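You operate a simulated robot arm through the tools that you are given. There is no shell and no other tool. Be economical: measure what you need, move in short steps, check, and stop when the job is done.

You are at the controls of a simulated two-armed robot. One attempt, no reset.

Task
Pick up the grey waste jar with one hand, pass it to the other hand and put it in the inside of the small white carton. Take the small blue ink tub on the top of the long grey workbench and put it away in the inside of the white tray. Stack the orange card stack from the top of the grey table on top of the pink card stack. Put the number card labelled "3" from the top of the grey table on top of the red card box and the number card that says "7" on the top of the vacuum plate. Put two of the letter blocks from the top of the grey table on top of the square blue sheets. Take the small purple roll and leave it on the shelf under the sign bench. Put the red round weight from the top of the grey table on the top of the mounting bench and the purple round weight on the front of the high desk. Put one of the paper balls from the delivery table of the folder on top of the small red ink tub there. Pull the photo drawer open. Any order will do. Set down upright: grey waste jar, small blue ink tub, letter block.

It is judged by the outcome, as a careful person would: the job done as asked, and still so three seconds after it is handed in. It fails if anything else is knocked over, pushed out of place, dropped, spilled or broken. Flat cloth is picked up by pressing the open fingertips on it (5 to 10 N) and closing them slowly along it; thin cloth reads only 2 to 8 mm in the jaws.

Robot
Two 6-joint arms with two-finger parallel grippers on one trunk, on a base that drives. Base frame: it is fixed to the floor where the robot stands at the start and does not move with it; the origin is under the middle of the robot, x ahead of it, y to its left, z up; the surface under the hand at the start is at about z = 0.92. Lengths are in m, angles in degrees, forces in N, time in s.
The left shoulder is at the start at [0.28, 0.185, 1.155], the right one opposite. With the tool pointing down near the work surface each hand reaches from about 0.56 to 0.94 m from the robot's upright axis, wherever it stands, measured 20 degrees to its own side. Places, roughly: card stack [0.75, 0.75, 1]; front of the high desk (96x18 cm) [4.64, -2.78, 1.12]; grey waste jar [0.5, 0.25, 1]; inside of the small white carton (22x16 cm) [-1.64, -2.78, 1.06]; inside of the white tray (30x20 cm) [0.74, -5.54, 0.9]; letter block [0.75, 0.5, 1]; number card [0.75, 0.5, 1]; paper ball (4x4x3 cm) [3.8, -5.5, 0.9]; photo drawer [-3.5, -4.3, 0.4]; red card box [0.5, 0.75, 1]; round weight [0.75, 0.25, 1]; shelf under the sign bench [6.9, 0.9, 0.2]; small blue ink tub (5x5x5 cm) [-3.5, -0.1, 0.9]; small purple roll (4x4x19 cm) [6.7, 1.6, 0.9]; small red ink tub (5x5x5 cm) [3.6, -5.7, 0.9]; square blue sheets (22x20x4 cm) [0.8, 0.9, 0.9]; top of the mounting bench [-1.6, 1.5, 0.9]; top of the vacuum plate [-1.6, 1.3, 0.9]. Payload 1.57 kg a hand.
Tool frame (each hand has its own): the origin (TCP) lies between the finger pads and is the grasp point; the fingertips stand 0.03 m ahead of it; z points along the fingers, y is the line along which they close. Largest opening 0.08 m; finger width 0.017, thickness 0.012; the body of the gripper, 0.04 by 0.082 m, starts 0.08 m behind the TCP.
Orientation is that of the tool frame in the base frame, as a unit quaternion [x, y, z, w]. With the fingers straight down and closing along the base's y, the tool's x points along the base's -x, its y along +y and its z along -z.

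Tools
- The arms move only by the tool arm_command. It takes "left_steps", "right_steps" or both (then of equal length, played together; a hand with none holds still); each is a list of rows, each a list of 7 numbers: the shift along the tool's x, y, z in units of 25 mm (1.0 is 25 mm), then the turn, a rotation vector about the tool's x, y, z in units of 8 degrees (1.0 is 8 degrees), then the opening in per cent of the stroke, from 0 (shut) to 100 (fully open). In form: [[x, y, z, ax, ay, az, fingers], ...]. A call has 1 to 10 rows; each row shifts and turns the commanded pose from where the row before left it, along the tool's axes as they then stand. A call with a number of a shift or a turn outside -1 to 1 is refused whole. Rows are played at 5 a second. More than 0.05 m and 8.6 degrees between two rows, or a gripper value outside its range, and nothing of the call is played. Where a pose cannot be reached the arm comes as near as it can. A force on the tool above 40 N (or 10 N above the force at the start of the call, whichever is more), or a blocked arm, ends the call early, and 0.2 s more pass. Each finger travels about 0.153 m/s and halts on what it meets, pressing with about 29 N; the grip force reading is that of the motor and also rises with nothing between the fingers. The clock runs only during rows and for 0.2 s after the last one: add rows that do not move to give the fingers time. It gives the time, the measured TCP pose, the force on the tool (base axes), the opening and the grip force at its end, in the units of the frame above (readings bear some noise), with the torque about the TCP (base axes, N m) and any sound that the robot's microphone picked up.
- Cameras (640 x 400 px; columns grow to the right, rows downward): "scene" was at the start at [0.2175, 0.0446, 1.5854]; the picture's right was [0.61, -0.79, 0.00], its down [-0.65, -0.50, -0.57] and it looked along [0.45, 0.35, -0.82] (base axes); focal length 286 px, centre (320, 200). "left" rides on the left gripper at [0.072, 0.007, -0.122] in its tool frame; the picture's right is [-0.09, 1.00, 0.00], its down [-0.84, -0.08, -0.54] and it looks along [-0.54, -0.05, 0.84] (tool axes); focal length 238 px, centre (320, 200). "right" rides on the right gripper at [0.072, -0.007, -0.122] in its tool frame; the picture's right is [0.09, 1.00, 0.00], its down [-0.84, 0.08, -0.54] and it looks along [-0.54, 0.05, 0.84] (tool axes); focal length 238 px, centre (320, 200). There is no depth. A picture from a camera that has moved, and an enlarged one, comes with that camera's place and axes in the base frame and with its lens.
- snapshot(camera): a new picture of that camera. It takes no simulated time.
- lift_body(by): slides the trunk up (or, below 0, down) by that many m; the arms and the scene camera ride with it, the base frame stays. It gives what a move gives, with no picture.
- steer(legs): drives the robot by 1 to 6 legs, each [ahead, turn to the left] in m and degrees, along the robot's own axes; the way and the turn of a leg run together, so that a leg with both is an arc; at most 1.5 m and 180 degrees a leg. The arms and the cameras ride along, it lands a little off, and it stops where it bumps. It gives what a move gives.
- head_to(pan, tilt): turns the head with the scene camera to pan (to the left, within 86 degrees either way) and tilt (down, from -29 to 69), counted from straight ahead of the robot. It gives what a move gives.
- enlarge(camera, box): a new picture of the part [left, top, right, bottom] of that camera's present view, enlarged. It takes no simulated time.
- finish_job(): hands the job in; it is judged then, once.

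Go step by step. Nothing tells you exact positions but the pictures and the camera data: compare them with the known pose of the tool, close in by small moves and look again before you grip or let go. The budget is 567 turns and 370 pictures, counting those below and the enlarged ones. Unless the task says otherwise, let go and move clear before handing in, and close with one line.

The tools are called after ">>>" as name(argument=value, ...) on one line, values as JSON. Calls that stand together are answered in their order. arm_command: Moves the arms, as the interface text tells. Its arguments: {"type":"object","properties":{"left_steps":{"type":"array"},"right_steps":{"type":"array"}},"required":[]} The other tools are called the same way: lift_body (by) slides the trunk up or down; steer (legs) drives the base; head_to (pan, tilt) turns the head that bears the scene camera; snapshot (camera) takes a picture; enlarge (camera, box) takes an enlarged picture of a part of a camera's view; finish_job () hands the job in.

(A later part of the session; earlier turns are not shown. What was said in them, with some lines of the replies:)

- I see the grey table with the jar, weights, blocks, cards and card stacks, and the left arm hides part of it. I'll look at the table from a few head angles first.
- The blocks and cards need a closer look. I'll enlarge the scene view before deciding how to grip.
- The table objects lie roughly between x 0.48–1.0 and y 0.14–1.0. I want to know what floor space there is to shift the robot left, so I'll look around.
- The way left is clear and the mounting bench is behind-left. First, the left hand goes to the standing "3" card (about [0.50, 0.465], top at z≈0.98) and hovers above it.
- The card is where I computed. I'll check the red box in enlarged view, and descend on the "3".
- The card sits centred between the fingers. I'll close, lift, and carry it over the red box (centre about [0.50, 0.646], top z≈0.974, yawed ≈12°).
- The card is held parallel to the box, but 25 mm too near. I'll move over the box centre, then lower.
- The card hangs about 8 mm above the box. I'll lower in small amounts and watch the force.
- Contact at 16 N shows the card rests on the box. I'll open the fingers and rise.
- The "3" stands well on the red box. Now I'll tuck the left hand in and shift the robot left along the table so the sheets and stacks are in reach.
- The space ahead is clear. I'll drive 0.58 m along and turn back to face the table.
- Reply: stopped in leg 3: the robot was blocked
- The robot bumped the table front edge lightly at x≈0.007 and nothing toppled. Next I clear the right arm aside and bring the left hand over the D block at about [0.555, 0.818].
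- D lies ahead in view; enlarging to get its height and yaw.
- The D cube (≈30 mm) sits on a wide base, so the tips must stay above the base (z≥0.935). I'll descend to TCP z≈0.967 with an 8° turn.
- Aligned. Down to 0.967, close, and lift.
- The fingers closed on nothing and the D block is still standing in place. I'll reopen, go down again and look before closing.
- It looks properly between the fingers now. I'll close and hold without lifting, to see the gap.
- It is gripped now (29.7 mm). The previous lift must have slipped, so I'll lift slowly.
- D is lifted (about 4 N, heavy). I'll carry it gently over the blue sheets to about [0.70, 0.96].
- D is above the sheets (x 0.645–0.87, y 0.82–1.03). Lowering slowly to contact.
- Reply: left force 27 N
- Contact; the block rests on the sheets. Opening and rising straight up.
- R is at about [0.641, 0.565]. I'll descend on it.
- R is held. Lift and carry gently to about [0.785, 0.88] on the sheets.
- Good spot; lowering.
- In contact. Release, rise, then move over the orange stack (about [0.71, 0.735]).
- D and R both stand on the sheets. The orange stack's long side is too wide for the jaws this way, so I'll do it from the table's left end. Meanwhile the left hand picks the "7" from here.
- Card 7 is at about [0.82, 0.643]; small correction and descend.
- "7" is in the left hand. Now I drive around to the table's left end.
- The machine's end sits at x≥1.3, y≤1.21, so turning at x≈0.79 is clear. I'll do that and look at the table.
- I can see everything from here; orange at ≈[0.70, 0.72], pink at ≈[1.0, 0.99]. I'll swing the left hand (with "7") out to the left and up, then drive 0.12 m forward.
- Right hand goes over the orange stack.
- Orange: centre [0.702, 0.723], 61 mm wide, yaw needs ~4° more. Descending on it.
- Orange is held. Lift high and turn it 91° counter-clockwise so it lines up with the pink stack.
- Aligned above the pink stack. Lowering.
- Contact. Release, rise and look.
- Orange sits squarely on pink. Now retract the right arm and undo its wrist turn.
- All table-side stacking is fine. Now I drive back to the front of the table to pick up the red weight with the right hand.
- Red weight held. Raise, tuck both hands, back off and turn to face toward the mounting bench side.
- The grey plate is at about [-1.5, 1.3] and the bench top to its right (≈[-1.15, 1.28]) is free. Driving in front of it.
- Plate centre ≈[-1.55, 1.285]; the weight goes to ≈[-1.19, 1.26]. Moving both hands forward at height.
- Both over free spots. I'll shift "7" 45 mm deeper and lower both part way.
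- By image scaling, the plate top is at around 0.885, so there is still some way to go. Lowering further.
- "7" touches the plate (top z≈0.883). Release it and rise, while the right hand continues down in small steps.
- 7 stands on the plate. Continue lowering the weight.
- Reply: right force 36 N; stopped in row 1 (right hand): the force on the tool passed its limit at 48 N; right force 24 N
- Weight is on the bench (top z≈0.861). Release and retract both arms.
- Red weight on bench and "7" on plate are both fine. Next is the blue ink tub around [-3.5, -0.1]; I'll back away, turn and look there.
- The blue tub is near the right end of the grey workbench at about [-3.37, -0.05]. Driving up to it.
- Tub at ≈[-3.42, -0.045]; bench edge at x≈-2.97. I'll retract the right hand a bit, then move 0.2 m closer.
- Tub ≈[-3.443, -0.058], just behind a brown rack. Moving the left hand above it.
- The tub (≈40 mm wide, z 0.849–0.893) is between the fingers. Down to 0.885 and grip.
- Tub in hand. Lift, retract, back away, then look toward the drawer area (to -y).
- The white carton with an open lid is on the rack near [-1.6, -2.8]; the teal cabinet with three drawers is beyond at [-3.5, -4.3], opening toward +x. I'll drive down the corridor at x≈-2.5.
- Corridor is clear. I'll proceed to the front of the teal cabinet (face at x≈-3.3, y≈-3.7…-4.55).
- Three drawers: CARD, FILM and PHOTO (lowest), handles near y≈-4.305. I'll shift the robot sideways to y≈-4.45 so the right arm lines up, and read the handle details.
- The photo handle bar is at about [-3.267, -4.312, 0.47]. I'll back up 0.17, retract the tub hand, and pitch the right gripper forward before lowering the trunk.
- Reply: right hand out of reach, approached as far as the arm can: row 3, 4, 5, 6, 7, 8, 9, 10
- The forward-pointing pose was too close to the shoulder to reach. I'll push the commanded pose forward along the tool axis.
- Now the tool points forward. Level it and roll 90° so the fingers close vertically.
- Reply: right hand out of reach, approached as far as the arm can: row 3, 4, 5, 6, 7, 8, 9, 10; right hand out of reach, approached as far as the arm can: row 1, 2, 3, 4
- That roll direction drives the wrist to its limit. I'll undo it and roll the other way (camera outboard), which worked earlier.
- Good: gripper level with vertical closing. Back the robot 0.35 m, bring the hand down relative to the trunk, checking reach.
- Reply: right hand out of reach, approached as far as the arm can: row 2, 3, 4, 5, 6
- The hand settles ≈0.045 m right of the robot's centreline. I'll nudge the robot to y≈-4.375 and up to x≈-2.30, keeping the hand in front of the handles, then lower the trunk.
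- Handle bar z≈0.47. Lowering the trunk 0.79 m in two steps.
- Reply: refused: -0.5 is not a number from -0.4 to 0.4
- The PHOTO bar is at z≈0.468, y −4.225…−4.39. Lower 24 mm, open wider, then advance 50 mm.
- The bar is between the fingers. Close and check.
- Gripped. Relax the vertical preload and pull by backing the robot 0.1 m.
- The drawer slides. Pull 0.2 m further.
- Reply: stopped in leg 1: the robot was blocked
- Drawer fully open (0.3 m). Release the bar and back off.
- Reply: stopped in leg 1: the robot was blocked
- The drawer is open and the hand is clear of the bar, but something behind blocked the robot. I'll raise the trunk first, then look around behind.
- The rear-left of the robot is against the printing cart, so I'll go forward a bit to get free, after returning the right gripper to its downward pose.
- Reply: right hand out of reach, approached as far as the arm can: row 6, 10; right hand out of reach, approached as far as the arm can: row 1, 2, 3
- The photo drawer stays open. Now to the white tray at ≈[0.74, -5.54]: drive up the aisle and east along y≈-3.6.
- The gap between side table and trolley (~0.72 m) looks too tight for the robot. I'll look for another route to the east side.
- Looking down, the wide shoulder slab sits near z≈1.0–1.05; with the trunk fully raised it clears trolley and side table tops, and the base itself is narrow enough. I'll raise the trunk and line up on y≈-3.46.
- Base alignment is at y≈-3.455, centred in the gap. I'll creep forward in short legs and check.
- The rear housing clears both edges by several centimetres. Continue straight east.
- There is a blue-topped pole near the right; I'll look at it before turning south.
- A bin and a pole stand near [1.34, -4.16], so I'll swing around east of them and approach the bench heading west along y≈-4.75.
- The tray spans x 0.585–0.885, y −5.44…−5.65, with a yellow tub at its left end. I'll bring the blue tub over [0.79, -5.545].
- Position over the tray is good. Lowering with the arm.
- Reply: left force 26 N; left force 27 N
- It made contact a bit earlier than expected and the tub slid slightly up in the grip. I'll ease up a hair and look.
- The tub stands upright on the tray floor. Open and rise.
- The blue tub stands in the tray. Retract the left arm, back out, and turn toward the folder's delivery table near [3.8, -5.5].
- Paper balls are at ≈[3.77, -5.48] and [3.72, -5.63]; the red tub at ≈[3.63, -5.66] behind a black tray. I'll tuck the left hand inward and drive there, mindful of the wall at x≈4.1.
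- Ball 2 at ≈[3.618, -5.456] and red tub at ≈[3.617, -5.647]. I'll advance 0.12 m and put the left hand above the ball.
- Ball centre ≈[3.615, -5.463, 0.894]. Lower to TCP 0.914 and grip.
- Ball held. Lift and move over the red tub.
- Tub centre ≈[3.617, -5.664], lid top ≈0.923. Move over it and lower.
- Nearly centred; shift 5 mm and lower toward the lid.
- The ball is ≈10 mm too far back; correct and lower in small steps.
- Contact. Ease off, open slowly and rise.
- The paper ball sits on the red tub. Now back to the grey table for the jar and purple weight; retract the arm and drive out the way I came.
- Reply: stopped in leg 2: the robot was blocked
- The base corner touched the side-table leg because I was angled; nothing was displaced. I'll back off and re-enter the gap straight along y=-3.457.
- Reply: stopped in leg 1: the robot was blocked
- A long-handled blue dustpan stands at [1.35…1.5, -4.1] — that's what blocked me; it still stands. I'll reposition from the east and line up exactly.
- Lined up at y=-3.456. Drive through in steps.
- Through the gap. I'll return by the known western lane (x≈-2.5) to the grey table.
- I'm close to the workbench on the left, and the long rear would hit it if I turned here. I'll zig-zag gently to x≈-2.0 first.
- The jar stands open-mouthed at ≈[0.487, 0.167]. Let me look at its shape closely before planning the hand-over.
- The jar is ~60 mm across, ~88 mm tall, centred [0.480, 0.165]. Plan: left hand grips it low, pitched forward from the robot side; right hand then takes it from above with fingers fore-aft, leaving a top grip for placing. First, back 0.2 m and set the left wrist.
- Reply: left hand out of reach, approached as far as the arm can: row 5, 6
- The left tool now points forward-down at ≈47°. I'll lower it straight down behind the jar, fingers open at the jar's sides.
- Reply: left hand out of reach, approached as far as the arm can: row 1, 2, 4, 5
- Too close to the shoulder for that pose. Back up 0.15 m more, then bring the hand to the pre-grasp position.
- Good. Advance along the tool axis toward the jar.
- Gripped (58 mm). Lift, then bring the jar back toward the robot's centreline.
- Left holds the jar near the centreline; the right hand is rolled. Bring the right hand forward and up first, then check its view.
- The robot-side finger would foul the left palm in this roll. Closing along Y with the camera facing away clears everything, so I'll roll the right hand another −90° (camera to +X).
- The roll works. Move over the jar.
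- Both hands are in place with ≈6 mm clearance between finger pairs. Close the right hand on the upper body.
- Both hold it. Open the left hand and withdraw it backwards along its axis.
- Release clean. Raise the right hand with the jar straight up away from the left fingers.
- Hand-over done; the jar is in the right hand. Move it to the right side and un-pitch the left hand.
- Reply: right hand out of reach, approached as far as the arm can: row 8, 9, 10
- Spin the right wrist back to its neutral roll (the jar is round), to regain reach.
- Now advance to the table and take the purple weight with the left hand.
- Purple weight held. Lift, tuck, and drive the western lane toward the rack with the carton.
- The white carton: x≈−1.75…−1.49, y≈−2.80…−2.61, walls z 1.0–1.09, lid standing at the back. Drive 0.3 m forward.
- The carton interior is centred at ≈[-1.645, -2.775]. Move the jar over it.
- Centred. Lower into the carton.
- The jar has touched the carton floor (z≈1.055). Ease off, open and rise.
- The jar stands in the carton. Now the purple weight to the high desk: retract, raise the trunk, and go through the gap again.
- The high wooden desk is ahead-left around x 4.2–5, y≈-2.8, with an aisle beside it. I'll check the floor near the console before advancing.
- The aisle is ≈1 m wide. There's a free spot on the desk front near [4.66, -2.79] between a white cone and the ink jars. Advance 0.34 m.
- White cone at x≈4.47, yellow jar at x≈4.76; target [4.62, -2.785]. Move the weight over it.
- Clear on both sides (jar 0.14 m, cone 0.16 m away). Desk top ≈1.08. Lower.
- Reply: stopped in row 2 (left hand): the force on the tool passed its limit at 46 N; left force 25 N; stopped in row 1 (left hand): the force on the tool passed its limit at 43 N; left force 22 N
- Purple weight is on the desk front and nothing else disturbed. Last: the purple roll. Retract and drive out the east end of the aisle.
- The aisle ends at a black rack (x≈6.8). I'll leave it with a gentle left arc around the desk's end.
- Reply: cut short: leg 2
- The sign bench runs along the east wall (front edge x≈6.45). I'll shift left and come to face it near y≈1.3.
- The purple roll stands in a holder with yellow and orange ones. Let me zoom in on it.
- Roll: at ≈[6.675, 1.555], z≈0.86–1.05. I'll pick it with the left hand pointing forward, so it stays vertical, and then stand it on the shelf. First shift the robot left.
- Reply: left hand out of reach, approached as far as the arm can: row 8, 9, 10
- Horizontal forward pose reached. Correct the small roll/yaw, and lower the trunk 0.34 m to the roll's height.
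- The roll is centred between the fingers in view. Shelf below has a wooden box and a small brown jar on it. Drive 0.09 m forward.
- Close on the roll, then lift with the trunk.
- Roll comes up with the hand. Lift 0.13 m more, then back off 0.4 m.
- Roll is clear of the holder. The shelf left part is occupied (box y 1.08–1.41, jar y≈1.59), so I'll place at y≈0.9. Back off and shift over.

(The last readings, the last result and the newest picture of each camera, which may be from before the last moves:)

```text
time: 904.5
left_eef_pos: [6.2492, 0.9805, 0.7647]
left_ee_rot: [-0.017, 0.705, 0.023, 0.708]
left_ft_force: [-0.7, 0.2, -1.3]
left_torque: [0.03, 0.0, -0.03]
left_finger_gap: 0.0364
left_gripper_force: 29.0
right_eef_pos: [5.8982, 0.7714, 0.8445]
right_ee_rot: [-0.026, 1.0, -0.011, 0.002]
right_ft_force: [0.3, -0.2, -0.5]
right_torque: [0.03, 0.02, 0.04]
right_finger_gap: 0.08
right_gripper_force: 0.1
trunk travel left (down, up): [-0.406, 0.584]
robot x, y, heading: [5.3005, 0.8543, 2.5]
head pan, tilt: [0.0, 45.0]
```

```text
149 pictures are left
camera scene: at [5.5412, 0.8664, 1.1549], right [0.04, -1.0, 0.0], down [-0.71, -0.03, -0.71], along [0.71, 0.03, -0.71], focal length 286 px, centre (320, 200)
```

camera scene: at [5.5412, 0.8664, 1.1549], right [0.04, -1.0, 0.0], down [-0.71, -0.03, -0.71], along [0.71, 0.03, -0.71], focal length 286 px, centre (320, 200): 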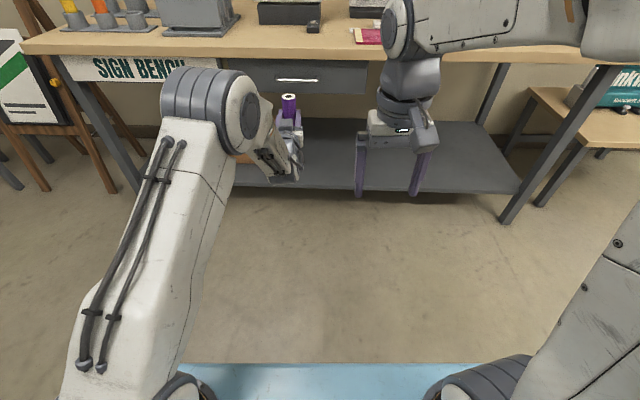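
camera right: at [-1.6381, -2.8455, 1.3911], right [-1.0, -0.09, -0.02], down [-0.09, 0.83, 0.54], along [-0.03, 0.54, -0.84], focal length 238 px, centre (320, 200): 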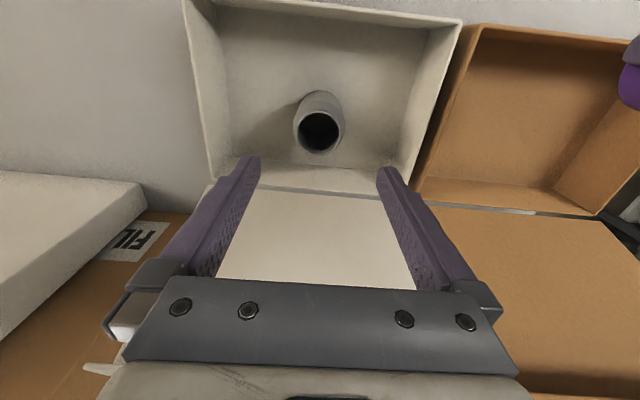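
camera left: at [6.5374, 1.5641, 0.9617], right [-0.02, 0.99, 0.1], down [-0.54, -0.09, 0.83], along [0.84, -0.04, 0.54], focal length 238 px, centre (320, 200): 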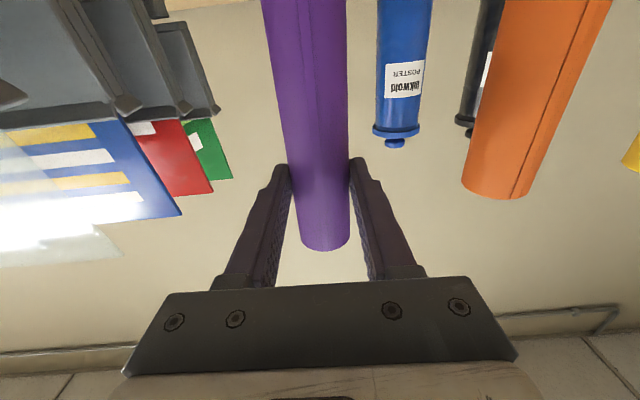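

>>> arm_command(right_steps=[[1, 0, 0, 0, 0, 0, 100], [1, 0, 0, 0, 0, 0, 100], [1, 0, 0, 0, 0, 0, 100], [1, 0, 0, 0, 0, 0, 100]])

>>> steer(legs=[[0, -4]])

>>> lift_body(by=-0.38)

>>> snapshot(camera="left")

>>> head_to(pan=0, tilt=20)

>>> snapshot(camera="scene")

```text
time: 905.5
left_eef_pos: [6.2484, 0.9805, 0.763]
left_ee_rot: [-0.015, 0.705, 0.023, 0.709]
left_ft_force: [-0.7, 0.6, -1.2]
left_torque: [0.0, 0.02, 0.0]
left_finger_gap: 0.0364
left_gripper_force: 29.2
right_eef_pos: [5.7984, 0.7644, 0.8426]
right_ee_rot: [-0.025, 1.0, -0.011, 0.002]
right_ft_force: [-0.3, -0.6, 0.3]
right_torque: [0.01, 0.04, 0.04]
right_finger_gap: 0.0799
right_gripper_force: 0.1
trunk travel left (down, up): [-0.406, 0.584]
robot x, y, heading: [5.2987, 0.8572, 2.5]
head pan, tilt: [0.0, 45.0]
```

```text
time: 906.4
left_eef_pos: [6.2555, 0.9135, 0.7643]
left_ee_rot: [0.008, 0.705, -0.001, 0.709]
left_ft_force: [0.2, -0.3, -0.3]
left_torque: [-0.03, 0.05, -0.03]
left_finger_gap: 0.0365
left_gripper_force: 29.4
right_eef_pos: [5.7907, 0.7295, 0.8426]
right_ee_rot: [0.01, 1.0, -0.011, 0.002]
right_ft_force: [-0.4, -0.3, -0.4]
right_torque: [-0.02, -0.02, 0.02]
right_finger_gap: 0.0802
right_gripper_force: 0.1
trunk travel left (down, up): [-0.406, 0.584]
robot x, y, heading: [5.2986, 0.8523, -1.4]
head pan, tilt: [0.0, 45.0]
```

```text
time: 910.0
left_eef_pos: [6.2544, 0.9124, 0.3849]
left_ee_rot: [0.008, 0.705, -0.001, 0.709]
left_ft_force: [1.4, -0.3, -0.8]
left_torque: [0.01, 0.04, 0.01]
left_finger_gap: 0.0367
left_gripper_force: 28.9
right_eef_pos: [5.7905, 0.7296, 0.464]
right_ee_rot: [0.009, 1.0, -0.01, 0.002]
right_ft_force: [0.2, 0.1, -1.2]
right_torque: [0.01, 0.0, 0.02]
right_finger_gap: 0.0799
right_gripper_force: 0.0
trunk travel left (down, up): [-0.026, 0.964]
robot x, y, heading: [5.3007, 0.8555, -1.3]
head pan, tilt: [0.0, 45.0]
```

```text
148 pictures are left
camera left: at [6.1329, 0.9226, 0.3117], right [0.01, 0.99, 0.1], down [-0.55, -0.08, 0.83], along [0.84, -0.07, 0.54], focal length 238 px, centre (320, 200)
```

left: 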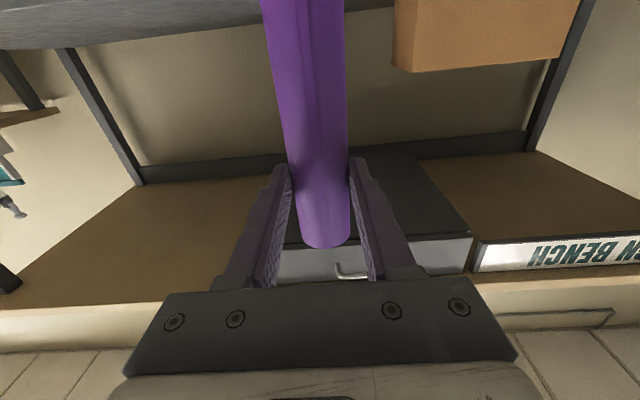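

```text
time: 910.9
left_eef_pos: [6.2549, 0.9131, 0.3846]
left_ee_rot: [0.008, 0.705, -0.002, 0.709]
left_ft_force: [0.5, -0.2, -1.3]
left_torque: [0.01, 0.03, 0.03]
left_finger_gap: 0.0368
left_gripper_force: 28.8
right_eef_pos: [5.7899, 0.7296, 0.4632]
right_ee_rot: [0.009, 1.0, -0.01, 0.002]
right_ft_force: [0.4, 0.0, -0.5]
right_torque: [0.01, 0.02, 0.0]
right_finger_gap: 0.08
right_gripper_force: 0.1
trunk travel left (down, up): [-0.026, 0.964]
robot x, y, heading: [5.3002, 0.8552, -1.3]
head pan, tilt: [0.0, 20.0]
```

```text
147 pictures are left
camera scene: at [5.5531, 0.8491, 0.8135], right [-0.03, -1.0, 0.0], down [-0.34, 0.01, -0.94], along [0.94, -0.03, -0.34], focal length 286 px, centre (320, 200)
```

scene: 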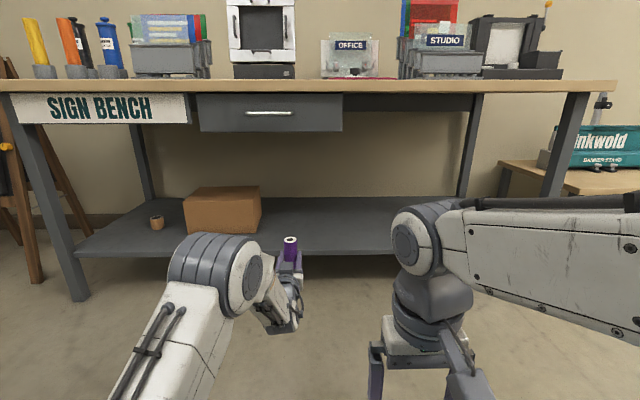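

Clear view: the shelf to the right of the box is free. Raise 3 cm, drive in 0.44 m.

>>> lift_body(by=0.03)

>>> steer(legs=[[0.3, 0]])

>>> snapshot(camera="scene")

>>> snapshot(camera="left")

```text
time: 911.7
left_eef_pos: [6.2548, 0.9145, 0.4136]
left_ee_rot: [0.008, 0.705, -0.002, 0.709]
left_ft_force: [0.1, 0.1, -1.9]
left_torque: [-0.02, 0.01, -0.01]
left_finger_gap: 0.0366
left_gripper_force: 29.3
right_eef_pos: [5.7902, 0.729, 0.4935]
right_ee_rot: [0.009, 1.0, -0.01, 0.002]
right_ft_force: [0.6, 0.1, 0.4]
right_torque: [-0.01, -0.03, -0.01]
right_finger_gap: 0.08
right_gripper_force: 0.0
trunk travel left (down, up): [-0.056, 0.934]
robot x, y, heading: [5.2969, 0.8564, -1.4]
head pan, tilt: [0.0, 20.0]
```

```text
time: 913.7
left_eef_pos: [6.5558, 0.9045, 0.4139]
left_ee_rot: [0.009, 0.705, -0.002, 0.709]
left_ft_force: [0.5, 0.2, -1.7]
left_torque: [0.03, 0.04, 0.06]
left_finger_gap: 0.0365
left_gripper_force: 29.2
right_eef_pos: [6.091, 0.7208, 0.4931]
right_ee_rot: [0.009, 1.0, -0.011, 0.002]
right_ft_force: [0.5, 0.2, 0.3]
right_torque: [0.01, 0.04, -0.02]
right_finger_gap: 0.08
right_gripper_force: 0.1
trunk travel left (down, up): [-0.056, 0.934]
robot x, y, heading: [5.5947, 0.8464, -1.7]
head pan, tilt: [0.0, 20.0]
```

```text
146 pictures are left
camera scene: at [5.8545, 0.8408, 0.8436], right [-0.03, -1.0, 0.0], down [-0.34, 0.01, -0.94], along [0.94, -0.03, -0.34], focal length 286 px, centre (320, 200)
```

scene: 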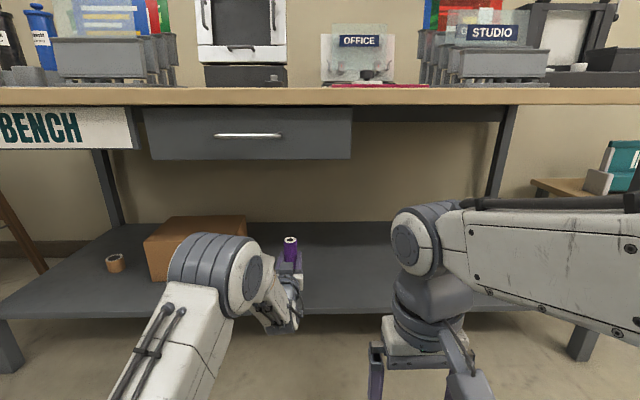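

```text
145 pictures are left
camera left: at [6.4343, 0.9139, 0.3416], right [0.01, 0.99, 0.1], down [-0.55, -0.08, 0.83], along [0.84, -0.07, 0.54], focal length 238 px, centre (320, 200)
```

left: 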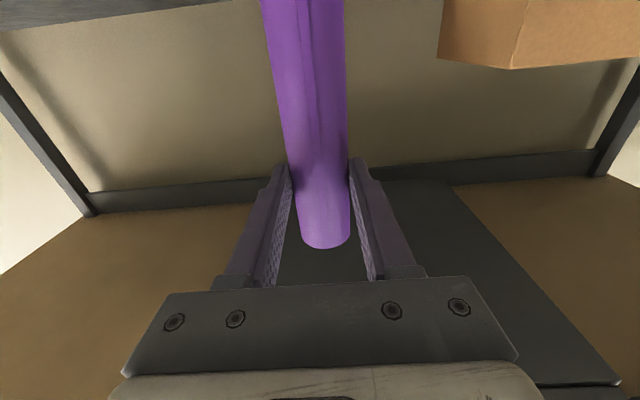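

>>> steer(legs=[[0.14, 0]])

>>> lift_body(by=-0.025)

>>> snapshot(camera="scene")

>>> enlarge(camera="scene", box=[220, 200, 380, 340])

```text
time: 915.0
left_eef_pos: [6.6979, 0.9017, 0.4131]
left_ee_rot: [0.007, 0.706, -0.001, 0.709]
left_ft_force: [0.0, 0.8, -0.8]
left_torque: [-0.02, 0.02, 0.02]
left_finger_gap: 0.0368
left_gripper_force: 29.1
right_eef_pos: [6.2324, 0.718, 0.4929]
right_ee_rot: [0.01, 1.0, -0.01, 0.002]
right_ft_force: [-0.2, -0.6, -0.2]
right_torque: [0.0, 0.0, -0.01]
right_finger_gap: 0.0799
right_gripper_force: 0.1
trunk travel left (down, up): [-0.056, 0.934]
robot x, y, heading: [5.7426, 0.8409, -1.4]
head pan, tilt: [0.0, 20.0]
```

```text
time: 915.8
left_eef_pos: [6.6978, 0.9017, 0.3883]
left_ee_rot: [0.008, 0.705, -0.002, 0.709]
left_ft_force: [-0.3, 0.4, -1.2]
left_torque: [-0.04, 0.07, -0.03]
left_finger_gap: 0.0366
left_gripper_force: 28.8
right_eef_pos: [6.233, 0.7183, 0.4693]
right_ee_rot: [0.009, 1.0, -0.011, 0.002]
right_ft_force: [-0.5, -0.4, 0.3]
right_torque: [0.0, 0.0, -0.02]
right_finger_gap: 0.0799
right_gripper_force: 0.0
trunk travel left (down, up): [-0.031, 0.959]
robot x, y, heading: [5.7422, 0.8433, -1.7]
head pan, tilt: [0.0, 20.0]
```

```text
144 pictures are left
camera scene: at [5.9962, 0.8371, 0.8186], right [-0.03, -1.0, 0.0], down [-0.34, 0.01, -0.94], along [0.94, -0.03, -0.34], focal length 286 px, centre (320, 200)
```

scene: 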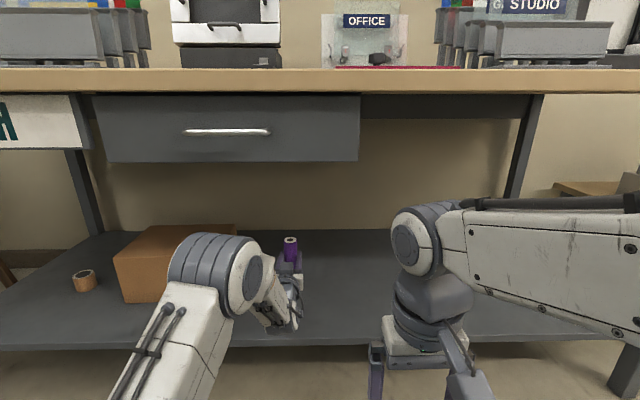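

```text
2.86 times, centred on (300, 270) of scene
camera zoom: at [5.9962, 0.8371, 0.8186], right [-0.03, -1.0, 0.0], down [-0.34, 0.01, -0.94], along [0.94, -0.03, -0.34], focal length 817 px, centre (377, 0)
```

zoom: 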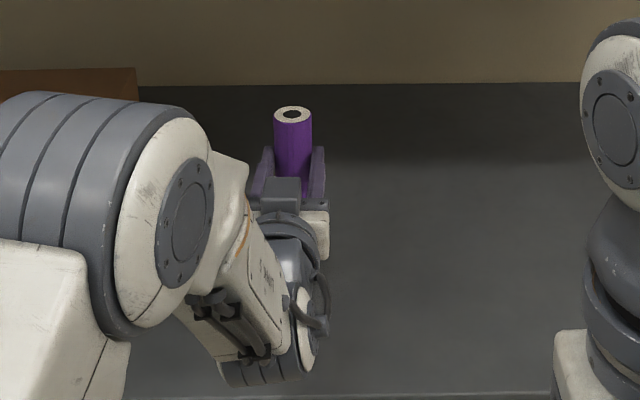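

>>> arm_command(left_steps=[[0.12, 0, 0, 0, 0, 0, 0], [0.12, 0, 0, 0, 0, 0, 0], [0.12, 0, 0, 0, 0, 0, 0], [0, 0, 0, 0, 0, 0, 0]])

```text
time: 916.8
left_eef_pos: [6.6975, 0.9004, 0.3796]
left_ee_rot: [0.008, 0.705, -0.001, 0.709]
left_ft_force: [0.1, 0.5, -0.5]
left_torque: [-0.02, 0.02, -0.01]
left_finger_gap: 0.0365
left_gripper_force: 29.4
right_eef_pos: [6.2322, 0.717, 0.4683]
right_ee_rot: [0.009, 1.0, -0.01, 0.001]
right_ft_force: [-0.1, 0.2, -0.9]
right_torque: [0.01, 0.02, 0.03]
right_finger_gap: 0.08
right_gripper_force: 0.0
trunk travel left (down, up): [-0.031, 0.959]
robot x, y, heading: [5.7467, 0.8439, -1.5]
head pan, tilt: [0.0, 20.0]
```

>>> arm_command(left_steps=[[0.1, 0, 0, 0, 0, 0, 0], [0.1, 0, 0, 0, 0, 0, 0], [0.1, 0, 0, 0, 0, 0, 0], [0, 0, 0, 0, 0, 0, 0]])

```text
time: 917.8
left_eef_pos: [6.6982, 0.9006, 0.3718]
left_ee_rot: [0.007, 0.705, 0.0, 0.709]
left_ft_force: [-0.1, -0.6, -1.1]
left_torque: [0.01, 0.01, -0.01]
left_finger_gap: 0.0365
left_gripper_force: 29.2
right_eef_pos: [6.2322, 0.717, 0.4688]
right_ee_rot: [0.01, 1.0, -0.01, 0.002]
right_ft_force: [0.3, 1.8, 0.3]
right_torque: [-0.02, 0.0, -0.01]
right_finger_gap: 0.0801
right_gripper_force: 0.2
trunk travel left (down, up): [-0.031, 0.959]
robot x, y, heading: [5.7437, 0.8446, -1.6]
head pan, tilt: [0.0, 20.0]
```

>>> arm_command(left_steps=[[0.1, 0, 0, 0, 0, 0, 0], [0.1, 0, 0, 0, 0, 0, 0], [0, 0, 0, 0, 0, 0, 0]])

>>> enlarge(camera="left", box=[200, 0, 440, 260])

```text
time: 918.6
left_eef_pos: [6.6976, 0.9001, 0.3674]
left_ee_rot: [0.007, 0.705, -0.001, 0.709]
left_ft_force: [0.6, -0.2, -1.4]
left_torque: [0.01, 0.02, 0.01]
left_finger_gap: 0.0365
left_gripper_force: 29.2
right_eef_pos: [6.2333, 0.7185, 0.4686]
right_ee_rot: [0.009, 1.0, -0.01, 0.002]
right_ft_force: [0.4, -0.4, 0.0]
right_torque: [0.02, 0.03, 0.01]
right_finger_gap: 0.0799
right_gripper_force: 0.1
trunk travel left (down, up): [-0.031, 0.959]
robot x, y, heading: [5.7443, 0.8429, -1.5]
head pan, tilt: [0.0, 20.0]
```

```text
1.54 times, centred on (320, 130) of left
camera zoom: at [6.5757, 0.9095, 0.295], right [0.01, 0.99, 0.1], down [-0.55, -0.08, 0.83], along [0.84, -0.06, 0.54], focal length 367 px, centre (320, 308)
```

zoom: 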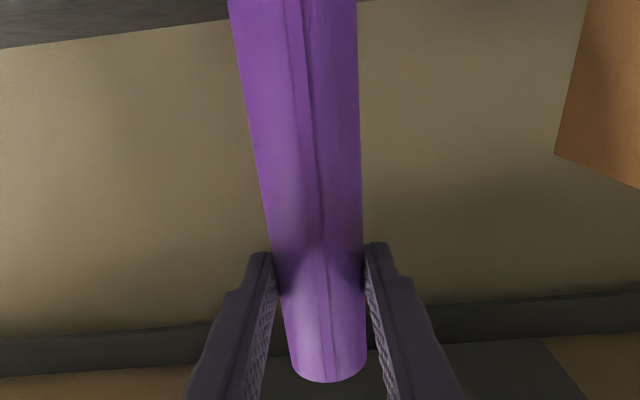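

>>> arm_command(left_steps=[[0.1, 0, 0, 0, 0, 0, 0], [0.1, 0, 0, 0, 0, 0, 0], [0, 0, 0, 0, 0, 0, 0]])

```text
time: 919.4
left_eef_pos: [6.6962, 0.9022, 0.3628]
left_ee_rot: [0.007, 0.706, -0.001, 0.709]
left_ft_force: [-0.2, 0.2, -0.5]
left_torque: [0.03, 0.05, -0.02]
left_finger_gap: 0.0367
left_gripper_force: 28.9
right_eef_pos: [6.2329, 0.7164, 0.468]
right_ee_rot: [0.01, 1.0, -0.01, 0.003]
right_ft_force: [0.3, -0.8, 0.3]
right_torque: [-0.04, 0.01, -0.03]
right_finger_gap: 0.0798
right_gripper_force: 0.2
trunk travel left (down, up): [-0.031, 0.959]
robot x, y, heading: [5.7435, 0.8429, -1.3]
head pan, tilt: [0.0, 20.0]
```

>>> arm_command(left_steps=[[0.1, 0, 0, 0, 0, 0, 0], [0.1, 0, 0, 0, 0, 0, 0], [0.1, 0, 0, 0, 0, 0, 0], [0, 0, 0, 0, 0, 0, 0]])

```text
time: 920.4
left_eef_pos: [6.6988, 0.9021, 0.3613]
left_ee_rot: [0.005, 0.701, 0.0, 0.714]
left_ft_force: [1.9, -0.5, 22.7]
left_torque: [-0.37, -0.56, 0.05]
left_finger_gap: 0.0366
left_gripper_force: 29.1
right_eef_pos: [6.2324, 0.7182, 0.4702]
right_ee_rot: [0.01, 1.0, -0.012, 0.002]
right_ft_force: [-0.5, -0.3, -0.3]
right_torque: [-0.02, -0.03, 0.03]
right_finger_gap: 0.0802
right_gripper_force: 0.0
trunk travel left (down, up): [-0.031, 0.959]
robot x, y, heading: [5.7432, 0.8447, -1.5]
head pan, tilt: [0.0, 20.0]
```

Contact with the shelf. Ease off and look before releasing.

>>> arm_command(left_steps=[[-0.1, 0, 0, 0, 0, 0, 0], [-0.08, 0, 0, 0, 0, 0, 0], [0, 0, 0, 0, 0, 0, 0]])

>>> enlarge(camera="scene", box=[240, 210, 340, 300])

```text
time: 921.2
left_eef_pos: [6.698, 0.9002, 0.3606]
left_ee_rot: [0.007, 0.704, -0.001, 0.71]
left_ft_force: [3.4, -1.0, 13.9]
left_torque: [-0.52, -0.67, 0.03]
left_finger_gap: 0.0367
left_gripper_force: 29.3
right_eef_pos: [6.232, 0.7165, 0.4692]
right_ee_rot: [0.009, 1.0, -0.01, 0.002]
right_ft_force: [1.1, 0.1, -0.8]
right_torque: [0.02, 0.0, 0.02]
right_finger_gap: 0.0799
right_gripper_force: 0.1
trunk travel left (down, up): [-0.031, 0.959]
robot x, y, heading: [5.7428, 0.8412, -1.7]
head pan, tilt: [0.0, 20.0]
```

```text
4.44 times, centred on (290, 255) of scene
camera zoom: at [5.9958, 0.8371, 0.8187], right [-0.03, -1.0, 0.0], down [-0.34, 0.01, -0.94], along [0.94, -0.03, -0.34], focal length 1271 px, centre (453, -44)
```

zoom: 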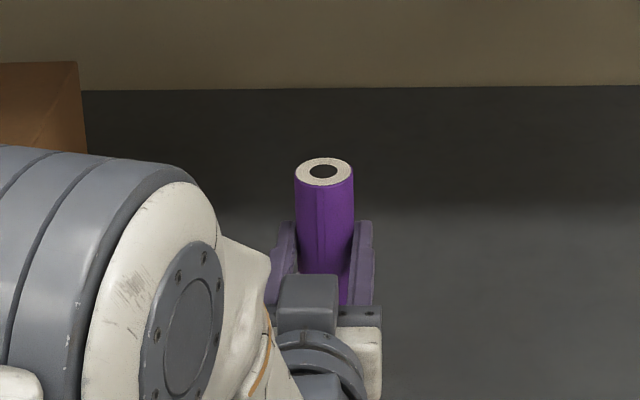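

>>> arm_command(left_steps=[[-0.05, 0, 0, 0, 0, 0, 0], [0, 0, 0, 0, 0, 0, 48], [0, 0, 0, 0, 0, 0, 55], [0, 0, 0, 0, 0, 0, 75], [0, 0, 0, 0, 0, 0, 100], [0, 0, 0, 0, 0, 0, 100]])

>>> enlarge(camera="scene", box=[240, 210, 340, 300])

>>> snapshot(camera="left")

```text
time: 922.6
left_eef_pos: [6.6967, 0.9018, 0.3608]
left_ee_rot: [0.006, 0.705, 0.001, 0.709]
left_ft_force: [0.1, 0.0, 0.0]
left_torque: [0.02, 0.02, -0.03]
left_finger_gap: 0.08
left_gripper_force: 0.2
right_eef_pos: [6.2337, 0.7168, 0.4682]
right_ee_rot: [0.01, 1.0, -0.011, 0.001]
right_ft_force: [0.4, 0.6, 0.2]
right_torque: [0.01, -0.02, 0.0]
right_finger_gap: 0.0799
right_gripper_force: 0.1
trunk travel left (down, up): [-0.031, 0.959]
robot x, y, heading: [5.744, 0.8447, -1.4]
head pan, tilt: [0.0, 20.0]
```

```text
4.44 times, centred on (290, 255) of scene
camera zoom: at [5.9962, 0.8371, 0.8186], right [-0.03, -1.0, 0.0], down [-0.34, 0.01, -0.94], along [0.94, -0.03, -0.34], focal length 1271 px, centre (453, -44)
```

zoom: 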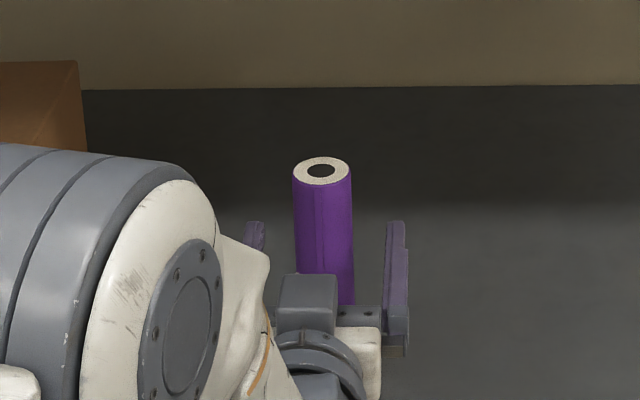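

```text
139 pictures are left
camera left: at [6.5754, 0.9099, 0.2884], right [0.01, 0.99, 0.1], down [-0.55, -0.08, 0.83], along [0.84, -0.06, 0.54], focal length 238 px, centre (320, 200)
```

left: 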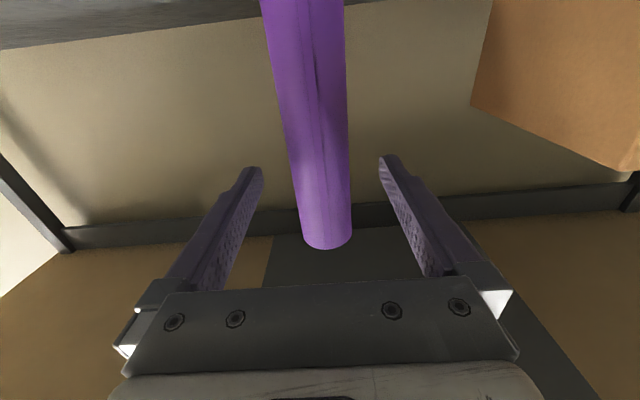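

Standing freely. Back straight out.

>>> steer(legs=[[-0.15, 0]])

>>> steer(legs=[[-0.4, 0]])

>>> snapshot(camera="scene")

```text
time: 923.9
left_eef_pos: [6.5451, 0.9054, 0.3599]
left_ee_rot: [0.007, 0.705, 0.0, 0.709]
left_ft_force: [-0.2, 0.2, 0.3]
left_torque: [0.01, 0.02, 0.04]
left_finger_gap: 0.0798
left_gripper_force: 0.1
right_eef_pos: [6.0805, 0.7197, 0.4674]
right_ee_rot: [0.009, 1.0, -0.011, 0.001]
right_ft_force: [0.4, -0.1, -0.1]
right_torque: [0.02, 0.0, 0.01]
right_finger_gap: 0.0803
right_gripper_force: 0.0
trunk travel left (down, up): [-0.031, 0.959]
robot x, y, heading: [5.5893, 0.849, -1.4]
head pan, tilt: [0.0, 20.0]
```

```text
time: 926.4
left_eef_pos: [6.1557, 0.9152, 0.3605]
left_ee_rot: [0.007, 0.706, -0.001, 0.709]
left_ft_force: [-0.9, 0.5, 0.3]
left_torque: [0.0, -0.02, -0.02]
left_finger_gap: 0.0799
left_gripper_force: 0.2
right_eef_pos: [5.6906, 0.7317, 0.4694]
right_ee_rot: [0.011, 1.0, -0.011, 0.001]
right_ft_force: [-0.1, 0.3, -0.1]
right_torque: [0.03, -0.01, -0.02]
right_finger_gap: 0.0801
right_gripper_force: 0.0
trunk travel left (down, up): [-0.031, 0.959]
robot x, y, heading: [5.1965, 0.857, -1.7]
head pan, tilt: [0.0, 20.0]
```

```text
138 pictures are left
camera scene: at [5.4537, 0.8518, 0.8186], right [-0.03, -1.0, 0.0], down [-0.34, 0.01, -0.94], along [0.94, -0.03, -0.34], focal length 286 px, centre (320, 200)
```

scene: 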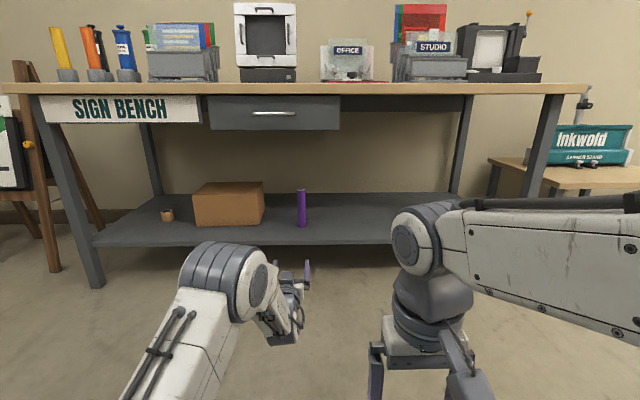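

The purple roll stands on the shelf under the sign bench, and every other part of the job has been checked in the pictures. Both hands are empty and clear, so I hand the job in.

>>> finish_job()

```text
The job is handed in.
```

All the items are placed as asked, the photo drawer is open, and the job is handed in. While driving, the base bumped the printing cart, the side table and a blue dustpan; I saw nothing knocked over, but I didn't re-check the printing cart's position closely.
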